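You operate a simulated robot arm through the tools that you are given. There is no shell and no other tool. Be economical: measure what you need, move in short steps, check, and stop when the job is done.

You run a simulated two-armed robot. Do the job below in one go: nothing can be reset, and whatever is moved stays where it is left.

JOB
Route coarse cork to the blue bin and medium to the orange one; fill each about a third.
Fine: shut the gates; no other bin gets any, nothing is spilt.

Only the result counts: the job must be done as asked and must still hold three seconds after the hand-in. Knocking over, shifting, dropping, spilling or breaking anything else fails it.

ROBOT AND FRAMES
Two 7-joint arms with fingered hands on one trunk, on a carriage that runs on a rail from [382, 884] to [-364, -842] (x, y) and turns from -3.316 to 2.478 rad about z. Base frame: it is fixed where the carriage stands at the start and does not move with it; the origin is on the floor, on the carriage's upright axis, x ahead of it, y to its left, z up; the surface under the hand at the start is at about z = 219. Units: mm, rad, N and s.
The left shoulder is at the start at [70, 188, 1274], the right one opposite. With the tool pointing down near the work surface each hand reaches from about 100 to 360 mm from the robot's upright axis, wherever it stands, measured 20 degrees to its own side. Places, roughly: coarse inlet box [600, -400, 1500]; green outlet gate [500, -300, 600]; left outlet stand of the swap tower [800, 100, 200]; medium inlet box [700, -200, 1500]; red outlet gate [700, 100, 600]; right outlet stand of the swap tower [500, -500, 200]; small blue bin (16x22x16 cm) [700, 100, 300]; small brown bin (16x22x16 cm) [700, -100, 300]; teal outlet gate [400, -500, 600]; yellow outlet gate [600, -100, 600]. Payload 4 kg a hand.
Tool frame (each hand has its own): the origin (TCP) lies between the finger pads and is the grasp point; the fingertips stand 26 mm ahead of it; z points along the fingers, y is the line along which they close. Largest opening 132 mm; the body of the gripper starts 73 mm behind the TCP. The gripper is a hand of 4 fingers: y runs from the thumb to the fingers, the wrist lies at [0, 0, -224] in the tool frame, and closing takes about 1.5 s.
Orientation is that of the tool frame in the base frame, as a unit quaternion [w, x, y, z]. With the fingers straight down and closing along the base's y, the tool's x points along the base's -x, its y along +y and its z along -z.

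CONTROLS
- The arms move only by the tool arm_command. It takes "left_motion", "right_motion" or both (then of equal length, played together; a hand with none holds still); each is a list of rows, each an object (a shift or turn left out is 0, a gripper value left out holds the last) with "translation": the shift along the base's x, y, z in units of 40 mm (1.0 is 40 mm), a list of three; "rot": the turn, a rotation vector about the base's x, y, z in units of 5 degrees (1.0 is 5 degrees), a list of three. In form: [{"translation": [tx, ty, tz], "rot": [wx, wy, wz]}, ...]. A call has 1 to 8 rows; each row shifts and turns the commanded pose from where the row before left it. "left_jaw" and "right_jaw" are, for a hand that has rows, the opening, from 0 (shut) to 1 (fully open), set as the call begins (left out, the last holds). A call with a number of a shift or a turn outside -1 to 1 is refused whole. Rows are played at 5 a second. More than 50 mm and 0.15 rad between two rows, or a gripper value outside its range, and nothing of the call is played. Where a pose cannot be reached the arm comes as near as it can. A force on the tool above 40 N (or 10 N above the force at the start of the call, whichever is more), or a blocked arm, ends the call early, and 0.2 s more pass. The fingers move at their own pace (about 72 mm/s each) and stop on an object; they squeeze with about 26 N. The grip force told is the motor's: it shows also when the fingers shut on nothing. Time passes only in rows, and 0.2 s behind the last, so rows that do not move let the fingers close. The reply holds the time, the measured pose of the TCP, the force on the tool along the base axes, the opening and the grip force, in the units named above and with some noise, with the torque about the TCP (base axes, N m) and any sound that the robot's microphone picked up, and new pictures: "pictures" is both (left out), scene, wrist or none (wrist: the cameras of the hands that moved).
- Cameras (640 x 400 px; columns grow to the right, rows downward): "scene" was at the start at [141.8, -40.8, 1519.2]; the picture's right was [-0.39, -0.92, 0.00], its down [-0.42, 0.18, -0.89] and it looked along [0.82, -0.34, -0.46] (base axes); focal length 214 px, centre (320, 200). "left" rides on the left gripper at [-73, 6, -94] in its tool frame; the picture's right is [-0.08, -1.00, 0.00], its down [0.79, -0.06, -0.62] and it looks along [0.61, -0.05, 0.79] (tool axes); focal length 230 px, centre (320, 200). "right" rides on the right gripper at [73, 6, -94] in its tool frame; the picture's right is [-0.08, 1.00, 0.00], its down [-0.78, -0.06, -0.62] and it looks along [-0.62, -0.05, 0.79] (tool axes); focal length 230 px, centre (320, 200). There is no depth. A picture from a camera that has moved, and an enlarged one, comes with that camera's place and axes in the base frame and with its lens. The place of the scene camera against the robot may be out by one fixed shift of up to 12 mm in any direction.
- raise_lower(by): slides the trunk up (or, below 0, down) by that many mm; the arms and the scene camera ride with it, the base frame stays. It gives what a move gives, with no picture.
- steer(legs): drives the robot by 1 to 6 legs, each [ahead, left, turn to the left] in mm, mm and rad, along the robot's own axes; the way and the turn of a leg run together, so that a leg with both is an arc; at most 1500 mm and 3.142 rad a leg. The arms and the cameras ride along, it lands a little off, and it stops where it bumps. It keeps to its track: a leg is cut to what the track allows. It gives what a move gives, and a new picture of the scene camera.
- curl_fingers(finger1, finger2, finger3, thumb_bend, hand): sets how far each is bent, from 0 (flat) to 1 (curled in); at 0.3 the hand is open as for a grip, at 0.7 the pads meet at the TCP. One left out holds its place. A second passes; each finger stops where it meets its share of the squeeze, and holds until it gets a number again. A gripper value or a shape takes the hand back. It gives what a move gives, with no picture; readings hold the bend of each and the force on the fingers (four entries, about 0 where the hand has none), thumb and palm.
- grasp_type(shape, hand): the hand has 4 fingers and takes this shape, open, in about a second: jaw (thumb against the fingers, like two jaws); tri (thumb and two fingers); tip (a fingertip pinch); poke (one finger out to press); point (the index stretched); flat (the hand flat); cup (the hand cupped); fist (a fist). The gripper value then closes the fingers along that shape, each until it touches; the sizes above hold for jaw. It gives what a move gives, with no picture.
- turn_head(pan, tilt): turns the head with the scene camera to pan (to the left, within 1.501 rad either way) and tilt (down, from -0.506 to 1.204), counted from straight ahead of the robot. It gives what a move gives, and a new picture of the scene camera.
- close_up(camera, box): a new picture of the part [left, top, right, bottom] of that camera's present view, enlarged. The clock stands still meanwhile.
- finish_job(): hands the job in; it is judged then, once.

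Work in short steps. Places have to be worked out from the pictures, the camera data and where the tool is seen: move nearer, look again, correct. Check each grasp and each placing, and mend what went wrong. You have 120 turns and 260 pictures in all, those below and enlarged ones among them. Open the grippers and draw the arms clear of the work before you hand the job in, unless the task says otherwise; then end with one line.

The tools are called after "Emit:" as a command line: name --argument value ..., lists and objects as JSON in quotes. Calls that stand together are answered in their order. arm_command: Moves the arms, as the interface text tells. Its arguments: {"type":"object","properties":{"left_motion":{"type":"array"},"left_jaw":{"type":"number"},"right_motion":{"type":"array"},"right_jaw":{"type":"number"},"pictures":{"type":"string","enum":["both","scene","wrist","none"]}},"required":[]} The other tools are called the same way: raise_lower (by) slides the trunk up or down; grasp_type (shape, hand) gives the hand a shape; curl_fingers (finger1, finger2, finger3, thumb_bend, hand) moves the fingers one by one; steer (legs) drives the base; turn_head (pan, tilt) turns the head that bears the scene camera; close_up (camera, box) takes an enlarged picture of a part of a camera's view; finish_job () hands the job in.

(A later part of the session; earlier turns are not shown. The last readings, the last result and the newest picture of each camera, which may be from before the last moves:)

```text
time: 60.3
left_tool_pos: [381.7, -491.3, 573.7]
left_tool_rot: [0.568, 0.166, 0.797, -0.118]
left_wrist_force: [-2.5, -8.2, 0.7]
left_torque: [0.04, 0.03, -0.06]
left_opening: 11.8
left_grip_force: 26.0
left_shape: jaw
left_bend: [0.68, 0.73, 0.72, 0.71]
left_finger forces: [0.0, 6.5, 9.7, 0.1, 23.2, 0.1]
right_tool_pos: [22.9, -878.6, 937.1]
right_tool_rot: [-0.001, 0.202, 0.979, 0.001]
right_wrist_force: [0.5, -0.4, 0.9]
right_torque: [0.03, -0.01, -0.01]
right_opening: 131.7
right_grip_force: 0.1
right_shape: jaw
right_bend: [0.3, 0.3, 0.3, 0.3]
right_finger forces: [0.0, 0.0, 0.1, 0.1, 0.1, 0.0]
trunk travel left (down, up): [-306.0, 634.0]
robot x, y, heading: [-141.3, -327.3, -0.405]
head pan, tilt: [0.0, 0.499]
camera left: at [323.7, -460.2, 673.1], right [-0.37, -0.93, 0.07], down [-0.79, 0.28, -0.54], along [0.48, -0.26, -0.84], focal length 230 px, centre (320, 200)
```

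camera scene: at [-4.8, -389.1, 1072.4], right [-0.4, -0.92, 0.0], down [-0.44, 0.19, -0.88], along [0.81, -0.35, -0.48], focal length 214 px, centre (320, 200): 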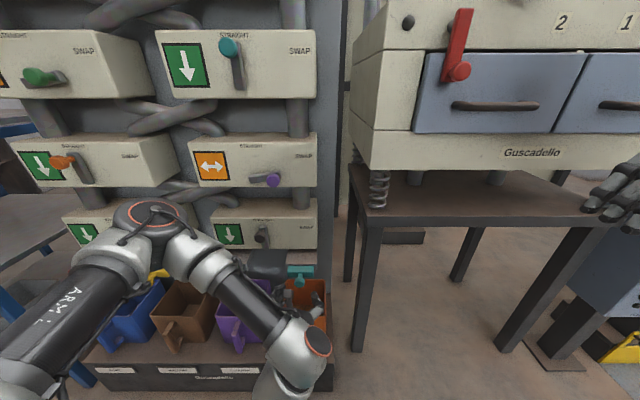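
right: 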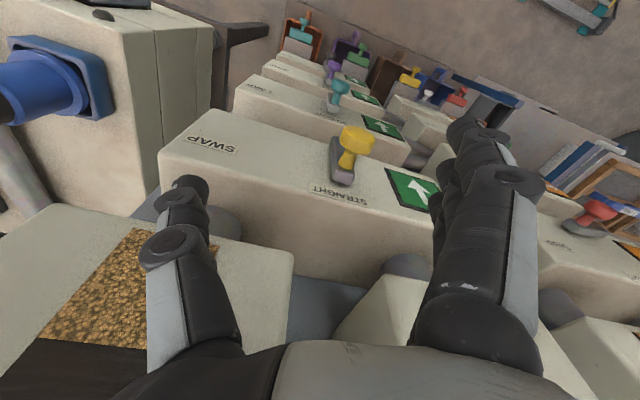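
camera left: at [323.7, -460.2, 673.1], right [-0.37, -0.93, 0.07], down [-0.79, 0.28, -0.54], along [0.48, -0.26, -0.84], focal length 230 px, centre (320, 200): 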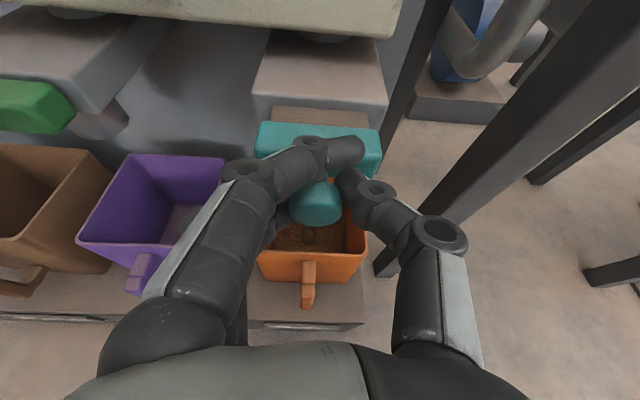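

Emit:
close_up --camera "left" --box '[220, 80, 400, 320]'

```text
1.67 times, centred on (310, 200) of left
camera zoom: at [323.7, -460.2, 673.1], right [-0.37, -0.93, 0.07], down [-0.79, 0.28, -0.54], along [0.48, -0.26, -0.84], focal length 384 px, centre (337, 200)
```

zoom: 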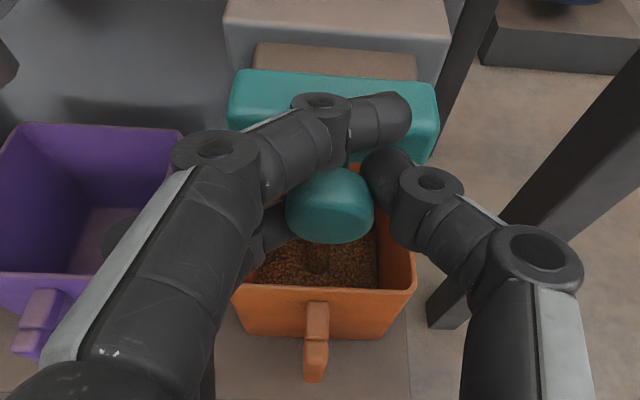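

Flow is slow and steady. Let it run another ~3.6 s and look again.

Emit:
arm_command --left_motion '[{}, {}, {}, {}, {}, {}, {}, {}]' --pictures "none"

Emit:
arm_command --left_motion '[{}, {}, {}, {}, {}, {}, {}, {}]' --pictures "none"

Emit:
close_up --camera "left" --box '[220, 80, 400, 320]'

Emit:
close_up --camera "scene" --box '[200, 240, 360, 350]'

```text
time: 62.1
left_tool_pos: [382.9, -490.7, 573.4]
left_tool_rot: [0.568, 0.166, 0.797, -0.118]
left_wrist_force: [-3.7, -7.7, 1.2]
left_torque: [0.05, 0.05, -0.1]
left_opening: 11.9
left_grip_force: 26.1
left_shape: jaw
left_bend: [0.68, 0.73, 0.72, 0.71]
left_finger forces: [0.0, 6.6, 9.8, 0.0, 23.2, 0.0]
right_tool_pos: [22.6, -879.0, 936.9]
right_tool_rot: [-0.001, 0.202, 0.979, 0.001]
right_wrist_force: [-0.4, 0.1, 0.8]
right_torque: [0.0, -0.01, -0.03]
right_opening: 131.8
right_grip_force: 0.1
right_shape: jaw
right_bend: [0.3, 0.3, 0.3, 0.3]
right_finger forces: [0.1, 0.0, 0.1, 0.0, 0.0, 0.0]
trunk travel left (down, up): [-306.0, 634.0]
robot x, y, heading: [-142.1, -330.0, -0.406]
head pan, tilt: [0.0, 0.499]
```

```text
time: 63.9
left_tool_pos: [381.5, -490.6, 574.0]
left_tool_rot: [0.568, 0.165, 0.797, -0.118]
left_wrist_force: [-4.1, -8.2, 1.0]
left_torque: [0.04, 0.02, -0.07]
left_opening: 11.7
left_grip_force: 26.0
left_shape: jaw
left_bend: [0.68, 0.73, 0.72, 0.71]
left_finger forces: [0.1, 6.5, 9.9, 0.1, 23.2, 0.0]
right_tool_pos: [22.1, -877.5, 936.5]
right_tool_rot: [-0.001, 0.202, 0.979, 0.001]
right_wrist_force: [-0.1, 0.0, 0.8]
right_torque: [-0.03, 0.01, 0.01]
right_opening: 131.8
right_grip_force: 0.1
right_shape: jaw
right_bend: [0.3, 0.3, 0.3, 0.3]
right_finger forces: [0.0, 0.0, 0.1, 0.0, 0.0, 0.0]
trunk travel left (down, up): [-306.0, 634.0]
robot x, y, heading: [-141.9, -331.8, -0.41]
head pan, tilt: [0.0, 0.499]
```

```text
1.67 times, centred on (310, 200) of left
camera zoom: at [323.7, -460.2, 673.1], right [-0.37, -0.93, 0.07], down [-0.79, 0.28, -0.54], along [0.48, -0.26, -0.84], focal length 384 px, centre (337, 200)
```

zoom: 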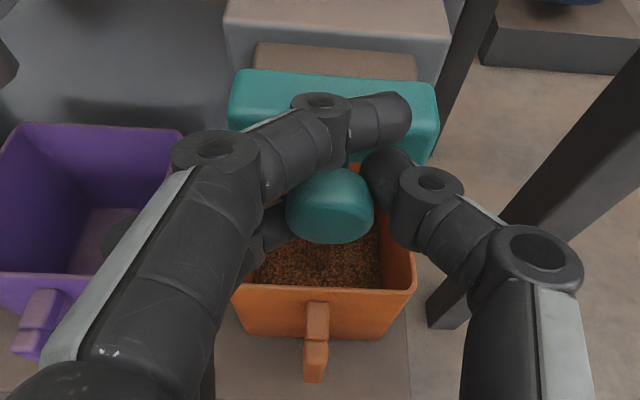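

```text
3.64 times, centred on (280, 295) of scene
camera zoom: at [-4.8, -389.1, 1072.4], right [-0.4, -0.92, 0.0], down [-0.44, 0.19, -0.88], along [0.81, -0.35, -0.48], focal length 780 px, centre (466, -146)
```

zoom: 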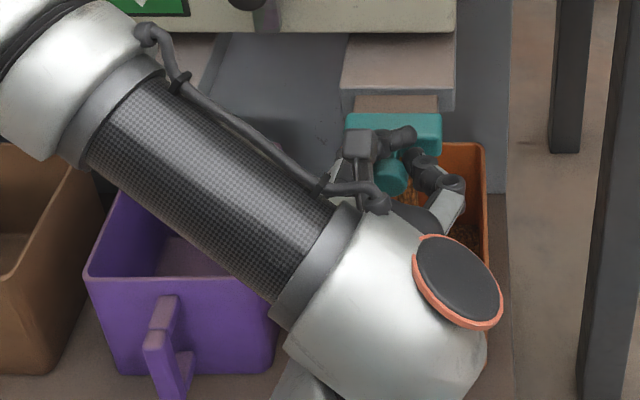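

The stream seems to have stopped. I'll pull a further 12 mm and look.

Emit:
arm_command --left_motion '[{"translation": [-0.28, 0.12, 0]}]' --pictures "none"

Emit:
close_up --camera "left" --box '[220, 80, 400, 320]'

```text
time: 64.3
left_tool_pos: [371.2, -486.6, 574.4]
left_tool_rot: [0.569, 0.164, 0.798, -0.117]
left_wrist_force: [-2.9, -8.5, 0.7]
left_torque: [0.01, 0.02, -0.1]
left_opening: 11.6
left_grip_force: 25.9
left_shape: jaw
left_bend: [0.68, 0.73, 0.72, 0.71]
left_finger forces: [0.0, 6.8, 9.5, 0.0, 23.1, 0.1]
right_tool_pos: [21.9, -880.7, 936.4]
right_tool_rot: [-0.001, 0.202, 0.979, 0.001]
right_wrist_force: [-0.1, -0.3, 0.0]
right_torque: [-0.01, 0.03, 0.01]
right_opening: 132.1
right_grip_force: 0.0
right_shape: jaw
right_bend: [0.3, 0.3, 0.3, 0.3]
right_finger forces: [0.0, 0.0, 0.1, 0.0, 0.0, 0.0]
trunk travel left (down, up): [-306.0, 634.0]
robot x, y, heading: [-143.7, -328.5, -0.413]
head pan, tilt: [0.0, 0.499]
```

```text
1.67 times, centred on (310, 200) of left
camera zoom: at [312.5, -455.4, 673.0], right [-0.37, -0.93, 0.07], down [-0.79, 0.28, -0.54], along [0.48, -0.26, -0.84], focal length 384 px, centre (337, 200)
```

zoom: 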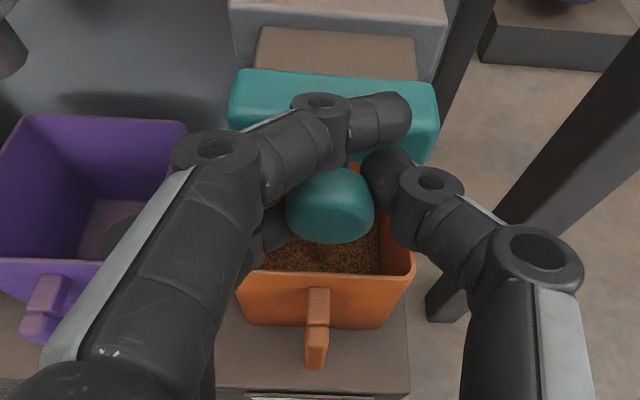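

Emit:
arm_command --left_motion '[{}, {}, {}, {}]' --pictures "none"

Emit:
close_up --camera "left" --box '[220, 80, 400, 320]'

```text
time: 65.3
left_tool_pos: [371.5, -485.5, 572.7]
left_tool_rot: [0.569, 0.165, 0.797, -0.118]
left_wrist_force: [-2.9, -8.0, 0.1]
left_torque: [0.06, 0.05, -0.09]
left_opening: 11.6
left_grip_force: 25.9
left_shape: jaw
left_bend: [0.68, 0.73, 0.72, 0.71]
left_finger forces: [0.0, 6.4, 9.9, 0.0, 22.7, 0.0]
right_tool_pos: [22.4, -879.2, 937.2]
right_tool_rot: [-0.001, 0.202, 0.979, 0.0]
right_wrist_force: [0.6, -0.1, -0.3]
right_torque: [-0.02, -0.03, 0.0]
right_opening: 131.6
right_grip_force: 0.0
right_shape: jaw
right_bend: [0.3, 0.3, 0.3, 0.3]
right_finger forces: [0.0, 0.0, 0.0, 0.1, 0.0, 0.0]
trunk travel left (down, up): [-306.0, 634.0]
robot x, y, heading: [-138.8, -330.5, -0.402]
head pan, tilt: [0.0, 0.499]
```

```text
1.67 times, centred on (310, 200) of left
camera zoom: at [312.3, -455.3, 673.0], right [-0.37, -0.93, 0.07], down [-0.79, 0.28, -0.54], along [0.48, -0.26, -0.84], focal length 384 px, centre (337, 200)
```

zoom: 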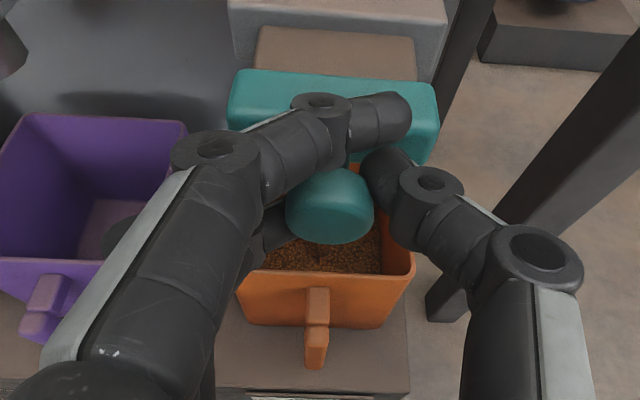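

The level is rising. Shut it now and measure from the reference pose.

Emit:
arm_command --left_motion '[{"translation": [0.31, -0.13, 0]}, {"translation": [0.31, -0.13, 0]}, {"translation": [0.2, -0.09, 0]}]' --pictures "none"

Emit:
arm_command --left_motion '[{}, {}, {}, {}]' --left_jaw 0.5 --pictures "none"

Emit:
arm_command --left_motion '[{"translation": [-0.55, 0.24, 0]}, {"translation": [-0.55, 0.24, 0]}, {"translation": [-0.25, 0.1, 0]}]' --pictures "none"

Emit:
close_up --camera "left" --box '[220, 80, 400, 320]'

```text
time: 66.1
left_tool_pos: [402.8, -500.8, 573.1]
left_tool_rot: [0.569, 0.165, 0.797, -0.117]
left_wrist_force: [-7.3, -3.4, 0.1]
left_torque: [0.14, 0.1, -0.01]
left_opening: 12.2
left_grip_force: 26.2
left_shape: jaw
left_bend: [0.68, 0.73, 0.72, 0.71]
left_finger forces: [0.0, 5.9, 10.9, 0.0, 20.4, 0.0]
right_tool_pos: [22.0, -878.5, 937.3]
right_tool_rot: [0.0, 0.201, 0.98, 0.001]
right_wrist_force: [-0.5, 0.1, 0.2]
right_torque: [-0.01, -0.02, -0.01]
right_opening: 132.0
right_grip_force: 0.1
right_shape: jaw
right_bend: [0.3, 0.3, 0.3, 0.3]
right_finger forces: [0.0, 0.1, 0.1, 0.0, 0.0, 0.0]
trunk travel left (down, up): [-306.0, 634.0]
robot x, y, heading: [-141.6, -326.4, -0.407]
head pan, tilt: [0.0, 0.499]
```

```text
time: 67.1
left_tool_pos: [404.0, -499.6, 571.1]
left_tool_rot: [0.569, 0.165, 0.797, -0.118]
left_wrist_force: [-0.1, -0.5, 0.1]
left_torque: [-0.03, -0.03, 0.0]
left_opening: 65.4
left_grip_force: 0.2
left_shape: jaw
left_bend: [0.73, 0.73, 0.73, 0.7]
left_finger forces: [0.1, 0.0, 0.1, 0.0, 0.0, 0.0]
right_tool_pos: [22.5, -879.1, 938.0]
right_tool_rot: [-0.001, 0.201, 0.98, 0.0]
right_wrist_force: [0.1, -0.7, -0.1]
right_torque: [0.01, 0.04, -0.02]
right_opening: 132.0
right_grip_force: 0.0
right_shape: jaw
right_bend: [0.3, 0.3, 0.3, 0.3]
right_finger forces: [0.1, 0.0, 0.0, 0.1, 0.0, 0.0]
trunk travel left (down, up): [-306.0, 634.0]
robot x, y, heading: [-141.3, -324.8, -0.408]
head pan, tilt: [0.0, 0.499]
```

```text
time: 67.9
left_tool_pos: [349.3, -475.1, 574.4]
left_tool_rot: [0.568, 0.166, 0.797, -0.119]
left_wrist_force: [1.0, 0.3, 0.4]
left_torque: [0.01, 0.0, 0.02]
left_opening: 65.4
left_grip_force: 0.2
left_shape: jaw
left_bend: [0.73, 0.73, 0.73, 0.7]
left_finger forces: [0.0, 0.0, 0.0, 0.0, 0.0, 0.0]
right_tool_pos: [22.6, -877.7, 937.9]
right_tool_rot: [-0.001, 0.201, 0.98, 0.0]
right_wrist_force: [-0.1, -0.3, 1.4]
right_torque: [-0.01, 0.0, -0.01]
right_opening: 131.9
right_grip_force: 0.0
right_shape: jaw
right_bend: [0.3, 0.3, 0.3, 0.3]
right_finger forces: [0.0, 0.1, 0.0, 0.0, 0.0, 0.0]
trunk travel left (down, up): [-306.0, 634.0]
robot x, y, heading: [-142.1, -327.9, -0.407]
head pan, tilt: [0.0, 0.499]
```

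```text
1.67 times, centred on (310, 200) of left
camera zoom: at [290.6, -444.8, 673.1], right [-0.37, -0.93, 0.07], down [-0.79, 0.28, -0.54], along [0.48, -0.26, -0.84], focal length 384 px, centre (337, 200)
```

zoom: 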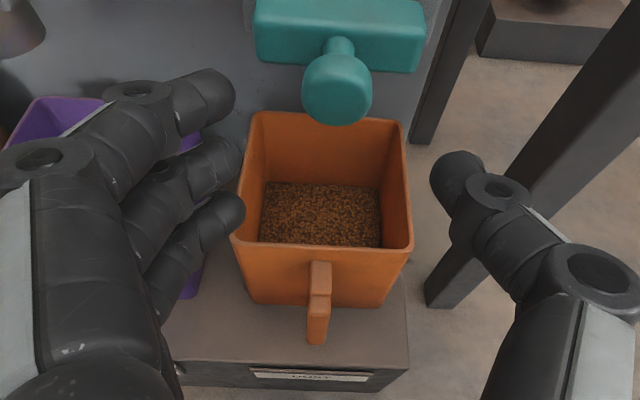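

The cork line is at row 182, about 22% full; the target is about row 175. That works out to roughly 4 more seconds at the same opening.

Emit:
arm_command --left_motion '[{"translation": [0.58, -0.25, 0]}, {"translation": [0.7, -0.34, 0]}]' --pictures "none"

Emit:
arm_command --left_motion '[{}, {}, {}, {}, {}, {}]' --left_jaw 0.0 --pictures "none"

Emit:
arm_command --left_motion '[{"translation": [-0.23, 0.1, 0]}, {"translation": [-0.23, 0.1, 0]}, {}, {}, {}, {}, {}, {}]' --pictures "none"

Emit:
arm_command --left_motion '[{}, {}, {}, {}, {}, {}, {}]' --pictures "none"

Emit:
arm_command --left_motion '[{"translation": [0.3, -0.13, 0]}, {"translation": [0.3, -0.13, 0]}]' --pictures "wrist"

```text
time: 68.5
left_tool_pos: [402.0, -498.7, 574.3]
left_tool_rot: [0.569, 0.165, 0.797, -0.119]
left_wrist_force: [-0.8, 0.1, -0.5]
left_torque: [-0.03, 0.02, 0.01]
left_opening: 65.4
left_grip_force: 0.1
left_shape: jaw
left_bend: [0.73, 0.73, 0.73, 0.7]
left_finger forces: [0.0, 0.0, 0.0, 0.0, 0.1, 0.1]
right_tool_pos: [21.9, -879.4, 937.2]
right_tool_rot: [-0.001, 0.201, 0.98, 0.0]
right_wrist_force: [0.2, 0.0, -0.4]
right_torque: [0.01, 0.01, 0.02]
right_opening: 131.9
right_grip_force: 0.0
right_shape: jaw
right_bend: [0.3, 0.3, 0.3, 0.3]
right_finger forces: [0.0, 0.0, 0.0, 0.1, 0.0, 0.1]
trunk travel left (down, up): [-306.0, 634.0]
robot x, y, heading: [-142.1, -327.4, -0.408]
head pan, tilt: [0.0, 0.499]
```

```text
time: 69.9
left_tool_pos: [401.9, -499.2, 572.6]
left_tool_rot: [0.569, 0.165, 0.797, -0.118]
left_wrist_force: [-2.2, -6.7, -0.7]
left_torque: [0.08, 0.05, -0.02]
left_opening: 11.1
left_grip_force: 26.4
left_shape: jaw
left_bend: [0.68, 0.72, 0.72, 0.71]
left_finger forces: [0.1, 6.5, 9.7, 0.0, 21.2, 0.1]
right_tool_pos: [23.1, -878.3, 935.9]
right_tool_rot: [0.0, 0.202, 0.979, 0.001]
right_wrist_force: [-0.4, 0.0, 0.4]
right_torque: [-0.02, 0.02, -0.02]
right_opening: 132.0
right_grip_force: 0.0
right_shape: jaw
right_bend: [0.3, 0.3, 0.3, 0.3]
right_finger forces: [0.1, 0.0, 0.0, 0.0, 0.0, 0.0]
trunk travel left (down, up): [-306.0, 634.0]
robot x, y, heading: [-145.0, -328.5, -0.41]
head pan, tilt: [0.0, 0.499]
```

```text
time: 71.7
left_tool_pos: [382.1, -491.0, 572.3]
left_tool_rot: [0.569, 0.164, 0.797, -0.118]
left_wrist_force: [-2.4, -5.8, 2.8]
left_torque: [0.11, 0.01, -0.01]
left_opening: 11.1
left_grip_force: 26.3
left_shape: jaw
left_bend: [0.68, 0.72, 0.72, 0.71]
left_finger forces: [0.0, 6.8, 10.0, 0.0, 22.6, 0.1]
right_tool_pos: [22.1, -878.4, 936.6]
right_tool_rot: [-0.001, 0.202, 0.979, 0.001]
right_wrist_force: [-0.6, -0.4, 0.8]
right_torque: [0.0, -0.03, -0.04]
right_opening: 132.1
right_grip_force: 0.0
right_shape: jaw
right_bend: [0.3, 0.3, 0.3, 0.3]
right_finger forces: [0.1, 0.0, 0.0, 0.0, 0.0, 0.1]
trunk travel left (down, up): [-306.0, 634.0]
robot x, y, heading: [-139.0, -326.0, -0.406]
head pan, tilt: [0.0, 0.499]
```

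```text
time: 73.3
left_tool_pos: [383.1, -490.4, 572.9]
left_tool_rot: [0.569, 0.165, 0.797, -0.117]
left_wrist_force: [-3.5, -6.4, 2.4]
left_torque: [0.1, 0.02, -0.03]
left_opening: 11.0
left_grip_force: 26.0
left_shape: jaw
left_bend: [0.68, 0.72, 0.72, 0.71]
left_finger forces: [0.0, 6.7, 10.0, 0.1, 22.5, 0.0]
right_tool_pos: [22.8, -878.3, 936.9]
right_tool_rot: [-0.001, 0.202, 0.979, 0.001]
right_wrist_force: [-0.3, -0.5, -1.1]
right_torque: [0.03, 0.02, 0.0]
right_opening: 132.1
right_grip_force: 0.1
right_shape: jaw
right_bend: [0.3, 0.3, 0.3, 0.3]
right_finger forces: [0.1, 0.0, 0.0, 0.0, 0.0, 0.0]
trunk travel left (down, up): [-306.0, 634.0]
robot x, y, heading: [-145.1, -331.0, -0.408]
head pan, tilt: [0.0, 0.499]
```

```text
time: 73.9
left_tool_pos: [403.5, -501.6, 572.8]
left_tool_rot: [0.568, 0.165, 0.797, -0.118]
left_wrist_force: [-5.0, -3.7, -1.2]
left_torque: [0.1, 0.05, -0.04]
left_opening: 10.9
left_grip_force: 25.4
left_shape: jaw
left_bend: [0.68, 0.73, 0.72, 0.73]
left_finger forces: [0.0, 5.7, 10.0, 0.0, 17.5, 0.0]
right_tool_pos: [21.7, -878.3, 936.4]
right_tool_rot: [0.0, 0.202, 0.979, 0.002]
right_wrist_force: [-0.7, -0.2, -1.3]
right_torque: [0.03, -0.02, -0.01]
right_opening: 131.9
right_grip_force: 0.0
right_shape: jaw
right_bend: [0.3, 0.3, 0.3, 0.3]
right_finger forces: [0.0, 0.0, 0.0, 0.1, 0.0, 0.1]
trunk travel left (down, up): [-306.0, 634.0]
robot x, y, heading: [-143.0, -325.8, -0.41]
head pan, tilt: [0.0, 0.499]
camera left: at [346.8, -472.0, 672.6], right [-0.37, -0.92, 0.07], down [-0.79, 0.28, -0.54], along [0.48, -0.26, -0.84], focal length 230 px, centre (320, 200)
```

left: 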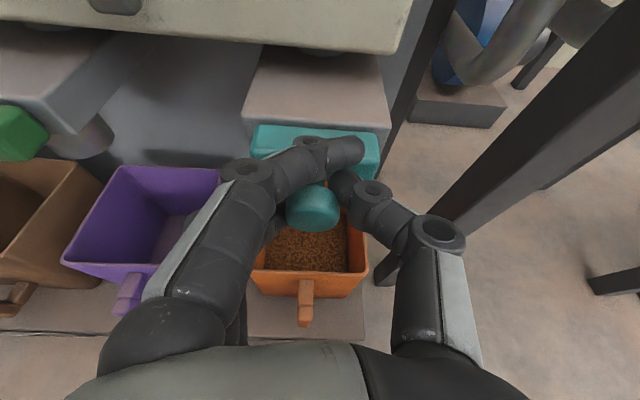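

Shut. Release, back off and measure.

Emit:
arm_command --left_motion '[{"translation": [0.1, -0.04, 0]}, {}, {}, {}]' --left_jaw 0.5 --pictures "none"

Emit:
arm_command --left_motion '[{"translation": [-0.55, 0.24, 0]}, {"translation": [-0.55, 0.24, 0]}, {"translation": [-0.35, 0.14, 0]}]' --pictures "none"

Emit:
close_up --camera "left" --box '[220, 80, 400, 320]'

```text
time: 74.9
left_tool_pos: [408.8, -504.1, 573.2]
left_tool_rot: [0.568, 0.165, 0.798, -0.118]
left_wrist_force: [-15.6, 4.4, -3.0]
left_torque: [-0.08, 0.19, 0.53]
left_opening: 64.1
left_grip_force: 0.1
left_shape: jaw
left_bend: [0.73, 0.76, 0.73, 0.7]
left_finger forces: [0.1, 17.2, 0.0, 0.0, 0.0, 0.0]
right_tool_pos: [22.6, -878.7, 937.7]
right_tool_rot: [0.001, 0.202, 0.979, 0.002]
right_wrist_force: [-0.9, 0.5, 0.4]
right_torque: [0.0, 0.02, 0.01]
right_opening: 131.9
right_grip_force: 0.0
right_shape: jaw
right_bend: [0.3, 0.3, 0.3, 0.3]
right_finger forces: [0.0, 0.1, 0.0, 0.0, 0.0, 0.1]
trunk travel left (down, up): [-306.0, 634.0]
robot x, y, heading: [-141.5, -327.1, -0.41]
head pan, tilt: [0.0, 0.499]
```

```text
time: 75.7
left_tool_pos: [352.7, -478.4, 571.8]
left_tool_rot: [0.568, 0.166, 0.797, -0.119]
left_wrist_force: [0.3, -0.5, -0.2]
left_torque: [-0.01, -0.01, 0.0]
left_opening: 65.4
left_grip_force: 0.1
left_shape: jaw
left_bend: [0.73, 0.73, 0.73, 0.7]
left_finger forces: [0.0, 0.2, 0.0, 0.0, 0.1, 0.1]
right_tool_pos: [22.4, -878.4, 937.0]
right_tool_rot: [-0.002, 0.202, 0.979, 0.0]
right_wrist_force: [-0.7, -0.1, 0.3]
right_torque: [0.02, -0.01, 0.0]
right_opening: 131.8
right_grip_force: 0.0
right_shape: jaw
right_bend: [0.3, 0.3, 0.3, 0.3]
right_finger forces: [0.0, 0.0, 0.1, 0.0, 0.0, 0.0]
trunk travel left (down, up): [-306.0, 634.0]
robot x, y, heading: [-141.1, -327.2, -0.409]
head pan, tilt: [0.0, 0.499]
```

```text
1.67 times, centred on (310, 200) of left
camera zoom: at [293.9, -448.0, 672.8], right [-0.37, -0.93, 0.07], down [-0.79, 0.28, -0.54], along [0.48, -0.26, -0.84], focal length 384 px, centre (337, 200)
```

zoom: 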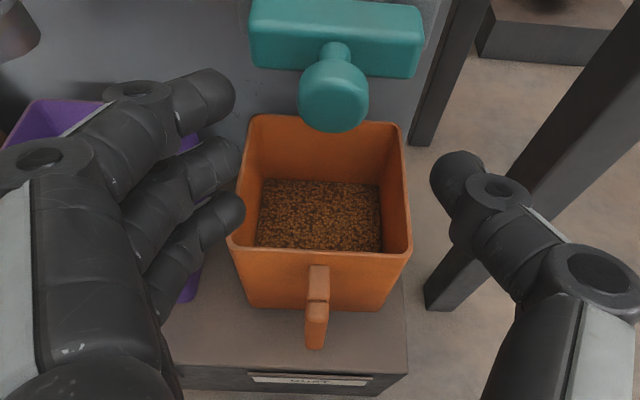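

About 30% full, gate shut: good for orange. Next is the red gate, about 664 mm left. I'll raise the hand clear of the knobs and check the left side first.

Emit:
arm_command --left_motion '[{"translation": [-0.3, 0.13, 0.9]}, {"translation": [0, 0, 0.9]}]' --pictures "none"

Emit:
turn_head --pan 1.1 --tilt 0.5

```text
time: 76.3
left_tool_pos: [339.0, -473.8, 646.6]
left_tool_rot: [0.568, 0.164, 0.798, -0.117]
left_wrist_force: [1.0, 0.3, 0.7]
left_torque: [0.02, 0.02, 0.02]
left_opening: 65.5
left_grip_force: 0.1
left_shape: jaw
left_bend: [0.73, 0.73, 0.73, 0.7]
left_finger forces: [0.0, 0.0, 0.1, 0.0, 0.1, 0.0]
right_tool_pos: [21.8, -879.8, 937.9]
right_tool_rot: [-0.001, 0.202, 0.979, 0.0]
right_wrist_force: [0.1, 0.2, -0.1]
right_torque: [-0.02, 0.0, -0.01]
right_opening: 131.8
right_grip_force: 0.3
right_shape: jaw
right_bend: [0.3, 0.3, 0.3, 0.3]
right_finger forces: [0.1, 0.0, 0.0, 0.0, 0.0, 0.0]
trunk travel left (down, up): [-306.0, 634.0]
robot x, y, heading: [-143.6, -327.8, -0.406]
head pan, tilt: [0.0, 0.499]
```

```text
time: 77.6
left_tool_pos: [340.4, -474.9, 645.2]
left_tool_rot: [0.569, 0.166, 0.797, -0.119]
left_wrist_force: [0.4, 0.7, -0.7]
left_torque: [0.0, 0.01, 0.01]
left_opening: 65.1
left_grip_force: 0.0
left_shape: jaw
left_bend: [0.73, 0.73, 0.73, 0.7]
left_finger forces: [0.0, 0.0, 0.0, 0.0, 0.1, 0.1]
right_tool_pos: [23.2, -878.1, 937.9]
right_tool_rot: [-0.001, 0.202, 0.979, 0.0]
right_wrist_force: [0.0, 0.5, -0.2]
right_torque: [0.03, 0.01, 0.02]
right_opening: 131.8
right_grip_force: 0.0
right_shape: jaw
right_bend: [0.3, 0.3, 0.3, 0.3]
right_finger forces: [0.1, 0.2, 0.0, 0.0, 0.0, 0.0]
trunk travel left (down, up): [-306.0, 634.0]
robot x, y, heading: [-147.1, -331.2, -0.402]
head pan, tilt: [1.1, 0.499]
camera scene: at [-18.0, -294.5, 1072.4], right [0.64, -0.77, 0.0], down [-0.37, -0.31, -0.88], along [0.68, 0.56, -0.48], focal length 214 px, centre (320, 200)
```

scene: 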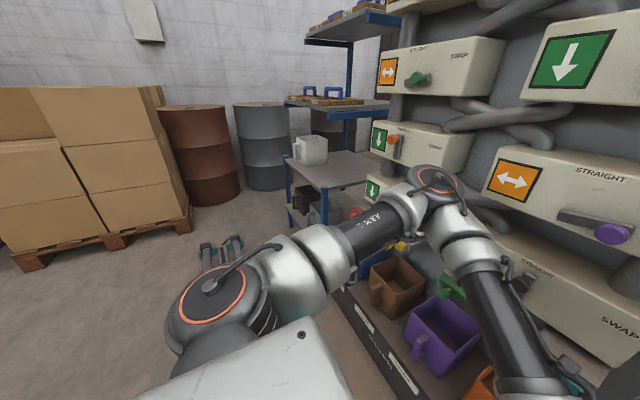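

The shelf front is at about n 470, starting near s −435; my elbow stays well behind that. I'll drive most of the way and check.

Emit:
steer --legs '[[0, 570, 0]]'

Emit:
close_up --camera "left" --box '[0, 0, 640, 400]'

```text
time: 80.9
left_tool_pos: [566.6, 49.9, 645.8]
left_tool_rot: [0.568, 0.165, 0.798, -0.118]
left_wrist_force: [-0.1, 0.0, 0.1]
left_torque: [0.02, -0.01, 0.01]
left_opening: 65.3
left_grip_force: 0.1
left_shape: jaw
left_bend: [0.73, 0.73, 0.73, 0.7]
left_finger forces: [0.0, 0.0, 0.0, 0.0, 0.1, 0.0]
right_tool_pos: [247.8, -354.2, 938.2]
right_tool_rot: [-0.001, 0.204, 0.979, 0.0]
right_wrist_force: [0.2, -0.2, -0.2]
right_torque: [-0.03, 0.0, 0.03]
right_opening: 131.9
right_grip_force: 0.1
right_shape: jaw
right_bend: [0.3, 0.3, 0.3, 0.3]
right_finger forces: [0.0, 0.0, 0.0, 0.0, 0.0, 0.0]
trunk travel left (down, up): [-306.0, 634.0]
robot x, y, heading: [84.6, 196.6, -0.408]
head pan, tilt: [1.1, 0.499]
camera scene: at [209.2, 230.8, 1072.4], right [0.64, -0.77, 0.0], down [-0.37, -0.31, -0.88], along [0.68, 0.56, -0.48], focal length 214 px, centre (320, 200)
```

scene: 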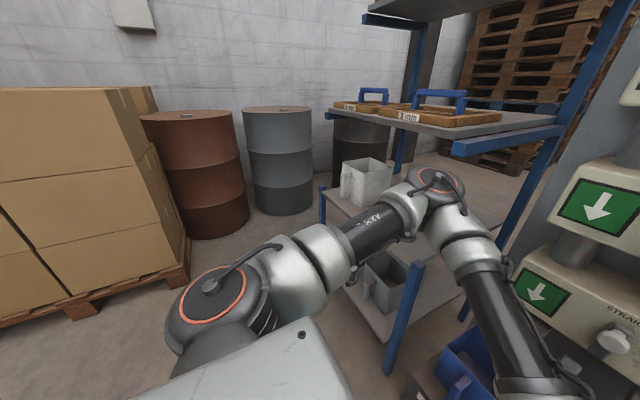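

```text
1.00 times, centred on (320, 200) of left (not enlarged: the box is as wide or as high as the picture)
camera zoom: at [507.9, 80.0, 745.1], right [-0.37, -0.92, 0.07], down [-0.79, 0.28, -0.54], along [0.48, -0.26, -0.84], focal length 230 px, centre (320, 200)
```

zoom: 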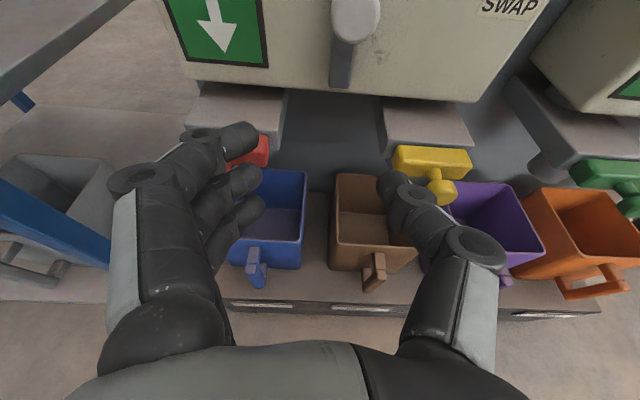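

The shelf post is at about s −546, so there's room. Slide the last 96 mm to the red gate.

Emit:
steer --legs '[[0, 96, 0]]'

Emit:
close_up --camera "left" --box '[0, 0, 640, 400]'

```text
time: 82.0
left_tool_pos: [605.6, 140.8, 645.2]
left_tool_rot: [0.569, 0.165, 0.797, -0.119]
left_wrist_force: [0.8, 0.8, -0.4]
left_torque: [-0.02, 0.0, 0.02]
left_opening: 65.6
left_grip_force: 0.1
left_shape: jaw
left_bend: [0.73, 0.73, 0.73, 0.7]
left_finger forces: [0.0, 0.0, 0.0, 0.0, 0.1, 0.0]
right_tool_pos: [288.7, -263.5, 936.8]
right_tool_rot: [-0.001, 0.202, 0.979, 0.0]
right_wrist_force: [0.6, 0.4, -0.3]
right_torque: [-0.02, -0.03, 0.03]
right_opening: 132.0
right_grip_force: 0.1
right_shape: jaw
right_bend: [0.3, 0.3, 0.3, 0.3]
right_finger forces: [0.1, 0.1, 0.1, 0.0, 0.1, 0.0]
trunk travel left (down, up): [-306.0, 634.0]
robot x, y, heading: [122.7, 286.0, -0.408]
head pan, tilt: [1.1, 0.499]
camera scene: at [247.9, 320.9, 1072.3], right [0.64, -0.77, 0.0], down [-0.37, -0.31, -0.88], along [0.68, 0.56, -0.48], focal length 214 px, centre (320, 200)
```

scene: 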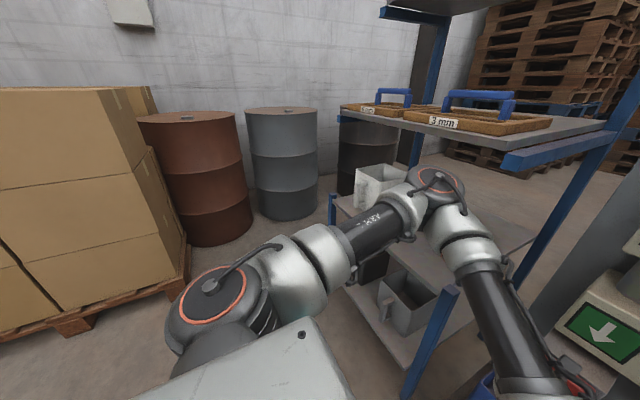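

```text
1.00 times, centred on (320, 200) of left (not enlarged: the box is as wide or as high as the picture)
camera zoom: at [547.0, 170.8, 745.1], right [-0.37, -0.93, 0.07], down [-0.79, 0.28, -0.54], along [0.48, -0.26, -0.84], focal length 230 px, centre (320, 200)
```

zoom: 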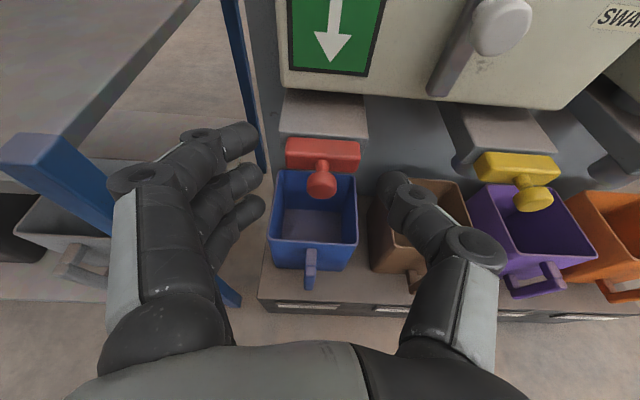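

Red knob at (571, −364, 570). Lower and go around it.

Emit:
arm_command --left_motion '[{"translation": [-0.05, -0.13, -0.9]}, {"translation": [0, 0, -0.9]}, {"translation": [0.7, -0.3, 0]}, {"translation": [0.7, -0.3, 0]}]' --pictures "wrist"

```text
time: 83.0
left_tool_pos: [661.8, 110.0, 573.2]
left_tool_rot: [0.568, 0.164, 0.797, -0.118]
left_wrist_force: [-0.5, 0.8, 0.4]
left_torque: [0.01, 0.0, 0.01]
left_opening: 65.4
left_grip_force: 0.0
left_shape: jaw
left_bend: [0.73, 0.73, 0.73, 0.7]
left_finger forces: [0.0, 0.1, 0.0, 0.0, 0.1, 0.0]
right_tool_pos: [288.2, -263.7, 937.8]
right_tool_rot: [0.0, 0.202, 0.979, 0.001]
right_wrist_force: [-0.9, -0.5, -0.5]
right_torque: [-0.01, 0.0, -0.02]
right_opening: 131.9
right_grip_force: 0.0
right_shape: jaw
right_bend: [0.3, 0.3, 0.3, 0.3]
right_finger forces: [0.1, 0.1, 0.0, 0.1, 0.0, 0.0]
trunk travel left (down, up): [-306.0, 634.0]
robot x, y, heading: [124.6, 286.1, -0.408]
head pan, tilt: [1.1, 0.499]
camera left: at [602.3, 139.8, 672.4], right [-0.37, -0.93, 0.07], down [-0.79, 0.28, -0.54], along [0.48, -0.26, -0.84], focal length 230 px, centre (320, 200)
```

left: 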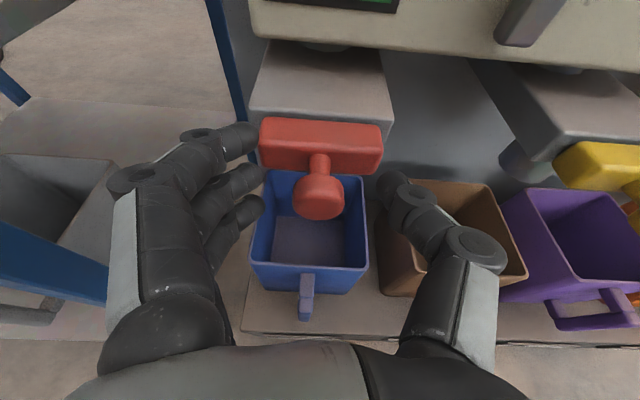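

Centred. Close, pull 20 mm and run ~5 s, with a peek on the way to confirm it's coarse.

Emit:
arm_command --left_motion '[{"translation": [0.02, -0.03, -0.03]}, {}, {}, {}, {}, {}]' --left_jaw 0.0 --pictures "none"

Emit:
arm_command --left_motion '[{"translation": [-0.23, 0.1, 0]}, {"translation": [-0.23, 0.1, 0]}]' --pictures "none"

Emit:
close_up --camera "left" --box '[220, 80, 400, 320]'

```text
time: 84.4
left_tool_pos: [659.4, 107.9, 572.6]
left_tool_rot: [0.568, 0.165, 0.798, -0.118]
left_wrist_force: [-3.0, -5.2, -0.6]
left_torque: [0.02, 0.0, -0.17]
left_opening: 12.7
left_grip_force: 26.0
left_shape: jaw
left_bend: [0.68, 0.73, 0.71, 0.7]
left_finger forces: [0.1, 8.2, 7.6, 0.1, 23.8, 0.1]
right_tool_pos: [288.0, -264.0, 936.9]
right_tool_rot: [-0.001, 0.202, 0.979, 0.001]
right_wrist_force: [0.2, 0.4, -0.8]
right_torque: [-0.01, 0.03, -0.02]
right_opening: 131.8
right_grip_force: 0.0
right_shape: jaw
right_bend: [0.3, 0.3, 0.3, 0.3]
right_finger forces: [0.0, 0.1, 0.1, 0.0, 0.0, 0.1]
trunk travel left (down, up): [-306.0, 634.0]
robot x, y, heading: [130.6, 288.1, -0.408]
head pan, tilt: [1.1, 0.499]
```

```text
time: 85.0
left_tool_pos: [640.7, 115.7, 570.8]
left_tool_rot: [0.569, 0.166, 0.797, -0.118]
left_wrist_force: [-0.4, -7.2, -1.4]
left_torque: [0.04, -0.05, -0.14]
left_opening: 12.2
left_grip_force: 25.9
left_shape: jaw
left_bend: [0.68, 0.73, 0.71, 0.7]
left_finger forces: [0.0, 8.8, 8.1, 0.0, 24.6, 0.1]
right_tool_pos: [288.4, -264.4, 936.2]
right_tool_rot: [-0.001, 0.202, 0.979, 0.001]
right_wrist_force: [0.1, 0.3, 0.3]
right_torque: [-0.02, -0.01, 0.0]
right_opening: 131.9
right_grip_force: 0.1
right_shape: jaw
right_bend: [0.3, 0.3, 0.3, 0.3]
right_finger forces: [0.1, 0.1, 0.0, 0.1, 0.1, 0.1]
trunk travel left (down, up): [-306.0, 634.0]
robot x, y, heading: [127.0, 283.9, -0.407]
head pan, tilt: [1.1, 0.499]
```

```text
1.67 times, centred on (310, 200) of left
camera zoom: at [582.7, 146.7, 671.4], right [-0.37, -0.93, 0.07], down [-0.79, 0.28, -0.54], along [0.48, -0.26, -0.84], focal length 384 px, centre (337, 200)
```

zoom: 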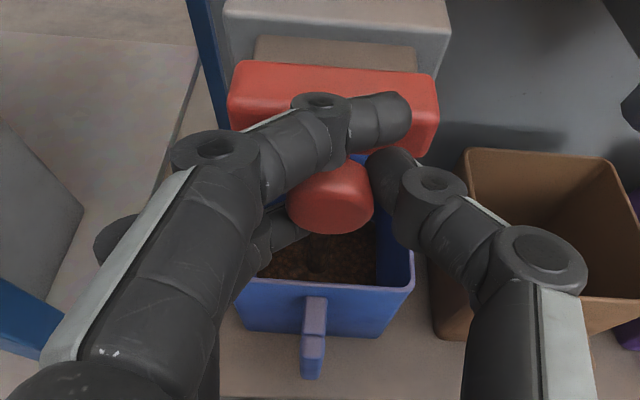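

Dark coarse cork is falling into blue, as intended. Let it run.

Emit:
arm_command --left_motion '[{}, {}, {}, {}, {}, {}, {}, {}]' --pictures "none"

Emit:
arm_command --left_motion '[{}, {}, {}, {}, {}, {}, {}, {}]' --pictures "none"

Emit:
close_up --camera "left" --box '[220, 80, 400, 320]'

```text
time: 86.8
left_tool_pos: [641.0, 116.5, 571.6]
left_tool_rot: [0.568, 0.165, 0.798, -0.117]
left_wrist_force: [-3.4, -6.5, 0.2]
left_torque: [0.03, 0.03, -0.19]
left_opening: 12.5
left_grip_force: 26.0
left_shape: jaw
left_bend: [0.68, 0.73, 0.71, 0.7]
left_finger forces: [0.0, 8.6, 8.1, 0.0, 25.0, 0.0]
right_tool_pos: [288.4, -265.1, 936.6]
right_tool_rot: [-0.001, 0.202, 0.979, 0.001]
right_wrist_force: [0.0, -0.8, 0.4]
right_torque: [0.04, -0.02, -0.02]
right_opening: 132.2
right_grip_force: 0.1
right_shape: jaw
right_bend: [0.3, 0.3, 0.3, 0.3]
right_finger forces: [0.0, 0.0, 0.0, 0.1, 0.0, 0.1]
trunk travel left (down, up): [-306.0, 634.0]
robot x, y, heading: [124.7, 286.8, -0.402]
head pan, tilt: [1.1, 0.499]
```

```text
time: 88.6
left_tool_pos: [642.2, 116.5, 572.6]
left_tool_rot: [0.569, 0.164, 0.797, -0.117]
left_wrist_force: [-2.7, -7.4, -0.3]
left_torque: [0.0, -0.01, -0.17]
left_opening: 12.9
left_grip_force: 26.1
left_shape: jaw
left_bend: [0.68, 0.73, 0.71, 0.7]
left_finger forces: [0.1, 8.5, 8.3, 0.0, 25.0, 0.1]
right_tool_pos: [287.7, -265.7, 936.9]
right_tool_rot: [0.0, 0.203, 0.979, 0.002]
right_wrist_force: [0.6, -0.1, 0.6]
right_torque: [0.02, 0.02, -0.01]
right_opening: 131.8
right_grip_force: 0.0
right_shape: jaw
right_bend: [0.3, 0.3, 0.3, 0.3]
right_finger forces: [0.1, 0.0, 0.0, 0.1, 0.0, 0.0]
trunk travel left (down, up): [-306.0, 634.0]
robot x, y, heading: [128.5, 286.5, -0.407]
head pan, tilt: [1.1, 0.499]
```

```text
1.67 times, centred on (310, 200) of left
camera zoom: at [582.7, 146.8, 671.4], right [-0.37, -0.93, 0.07], down [-0.79, 0.28, -0.54], along [0.48, -0.26, -0.84], focal length 384 px, centre (337, 200)
```

zoom: 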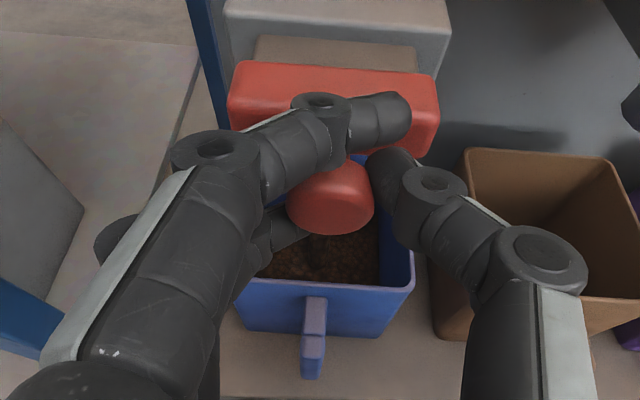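

Emit:
arm_command --left_motion '[{}, {}, {}, {}, {}, {}, {}, {}]' --pictures "none"

Emit:
arm_command --left_motion '[{}, {}, {}, {}, {}, {}, {}, {}]' --pictures "none"

Emit:
arm_command --left_motion '[{"translation": [0.3, -0.13, 0]}, {"translation": [0.3, -0.13, 0]}]' --pictures "none"

Emit:
arm_command --left_motion '[{}, {}, {}, {}]' --left_jaw 0.5 --pictures "none"

Emit:
arm_command --left_motion '[{"translation": [-0.55, 0.24, 0]}, {"translation": [-0.55, 0.24, 0]}, {"translation": [-0.3, 0.13, 0]}]' --pictures "none"

Emit:
close_up --camera "left" --box '[220, 80, 400, 320]'

```text
time: 90.4
left_tool_pos: [641.3, 116.9, 571.1]
left_tool_rot: [0.568, 0.165, 0.798, -0.117]
left_wrist_force: [-2.9, -7.2, -0.2]
left_torque: [0.06, -0.02, -0.15]
left_opening: 12.7
left_grip_force: 26.3
left_shape: jaw
left_bend: [0.68, 0.73, 0.71, 0.7]
left_finger forces: [0.1, 8.6, 8.2, 0.1, 25.0, 0.1]
right_tool_pos: [287.5, -264.2, 937.6]
right_tool_rot: [0.0, 0.202, 0.979, 0.001]
right_wrist_force: [-0.1, -0.5, -0.1]
right_torque: [0.01, 0.01, 0.03]
right_opening: 131.8
right_grip_force: 0.0
right_shape: jaw
right_bend: [0.3, 0.3, 0.3, 0.3]
right_finger forces: [0.0, 0.1, 0.1, 0.0, 0.0, 0.0]
trunk travel left (down, up): [-306.0, 634.0]
robot x, y, heading: [121.8, 287.8, -0.411]
head pan, tilt: [1.1, 0.499]
```

```text
time: 92.2
left_tool_pos: [642.0, 116.8, 572.1]
left_tool_rot: [0.568, 0.165, 0.798, -0.117]
left_wrist_force: [-2.9, -6.9, -0.3]
left_torque: [0.0, -0.03, -0.15]
left_opening: 12.6
left_grip_force: 26.3
left_shape: jaw
left_bend: [0.68, 0.73, 0.71, 0.7]
left_finger forces: [0.0, 8.6, 8.4, 0.0, 25.0, 0.0]
right_tool_pos: [288.9, -264.0, 937.7]
right_tool_rot: [-0.001, 0.202, 0.979, 0.001]
right_wrist_force: [-0.7, 0.1, -0.3]
right_torque: [-0.03, 0.01, 0.0]
right_opening: 131.9
right_grip_force: 0.1
right_shape: jaw
right_bend: [0.3, 0.3, 0.3, 0.3]
right_finger forces: [0.1, 0.1, 0.1, 0.1, 0.0, 0.0]
trunk travel left (down, up): [-306.0, 634.0]
robot x, y, heading: [117.1, 288.4, -0.408]
head pan, tilt: [1.1, 0.499]
```

```text
time: 92.8
left_tool_pos: [663.8, 106.3, 571.1]
left_tool_rot: [0.568, 0.164, 0.798, -0.117]
left_wrist_force: [-16.9, -4.6, -3.2]
left_torque: [0.04, 0.21, -0.23]
left_opening: 12.7
left_grip_force: 25.9
left_shape: jaw
left_bend: [0.68, 0.73, 0.72, 0.71]
left_finger forces: [0.0, 6.0, 11.5, 0.0, 24.0, 0.0]
right_tool_pos: [287.6, -263.9, 936.4]
right_tool_rot: [0.0, 0.202, 0.979, 0.001]
right_wrist_force: [-0.4, 0.6, 0.3]
right_torque: [-0.01, -0.02, 0.02]
right_opening: 131.7
right_grip_force: 0.0
right_shape: jaw
right_bend: [0.3, 0.3, 0.3, 0.3]
right_finger forces: [0.1, 0.0, 0.0, 0.1, 0.1, 0.1]
trunk travel left (down, up): [-306.0, 634.0]
robot x, y, heading: [123.1, 287.6, -0.405]
head pan, tilt: [1.1, 0.499]
```

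```text
time: 93.8
left_tool_pos: [665.7, 107.2, 572.2]
left_tool_rot: [0.568, 0.164, 0.798, -0.117]
left_wrist_force: [-0.4, -0.6, 1.6]
left_torque: [-0.01, 0.01, 0.0]
left_opening: 65.7
left_grip_force: 0.2
left_shape: jaw
left_bend: [0.73, 0.73, 0.73, 0.7]
left_finger forces: [0.0, 0.1, 0.0, 0.0, 0.0, 0.1]
right_tool_pos: [288.3, -263.5, 936.9]
right_tool_rot: [-0.002, 0.201, 0.979, 0.002]
right_wrist_force: [0.1, -0.2, -0.7]
right_torque: [0.02, 0.02, -0.01]
right_opening: 131.9
right_grip_force: 0.0
right_shape: jaw
right_bend: [0.3, 0.3, 0.3, 0.3]
right_finger forces: [0.0, 0.0, 0.1, 0.0, 0.1, 0.0]
trunk travel left (down, up): [-306.0, 634.0]
robot x, y, heading: [125.0, 287.2, -0.412]
head pan, tilt: [1.1, 0.499]
```

```text
time: 94.6
left_tool_pos: [611.3, 130.9, 572.7]
left_tool_rot: [0.569, 0.165, 0.797, -0.118]
left_wrist_force: [-0.5, -0.2, 0.1]
left_torque: [0.0, 0.01, 0.02]
left_opening: 65.5
left_grip_force: 0.1
left_shape: jaw
left_bend: [0.73, 0.73, 0.73, 0.7]
left_finger forces: [0.0, 0.0, 0.1, 0.0, 0.0, 0.0]
right_tool_pos: [288.9, -263.3, 937.9]
right_tool_rot: [0.0, 0.202, 0.979, 0.001]
right_wrist_force: [-0.3, 0.6, 0.8]
right_torque: [-0.02, 0.01, -0.01]
right_opening: 131.8
right_grip_force: 0.0
right_shape: jaw
right_bend: [0.3, 0.3, 0.3, 0.3]
right_finger forces: [0.0, 0.0, 0.0, 0.0, 0.0, 0.0]
trunk travel left (down, up): [-306.0, 634.0]
robot x, y, heading: [125.9, 286.9, -0.409]
head pan, tilt: [1.1, 0.499]
```

```text
1.67 times, centred on (310, 200) of left
camera zoom: at [552.6, 161.4, 672.2], right [-0.37, -0.93, 0.07], down [-0.79, 0.28, -0.54], along [0.48, -0.26, -0.84], focal length 384 px, centre (337, 200)
```

zoom: 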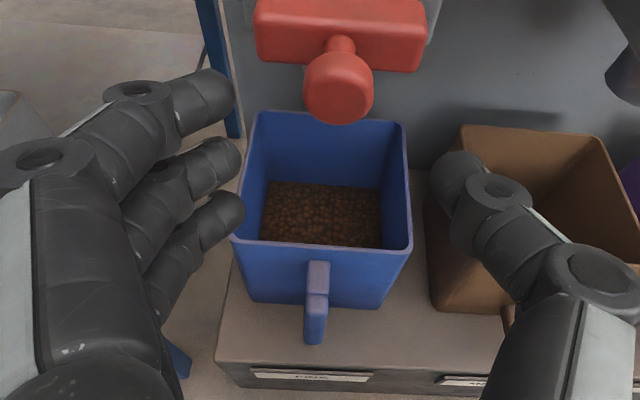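

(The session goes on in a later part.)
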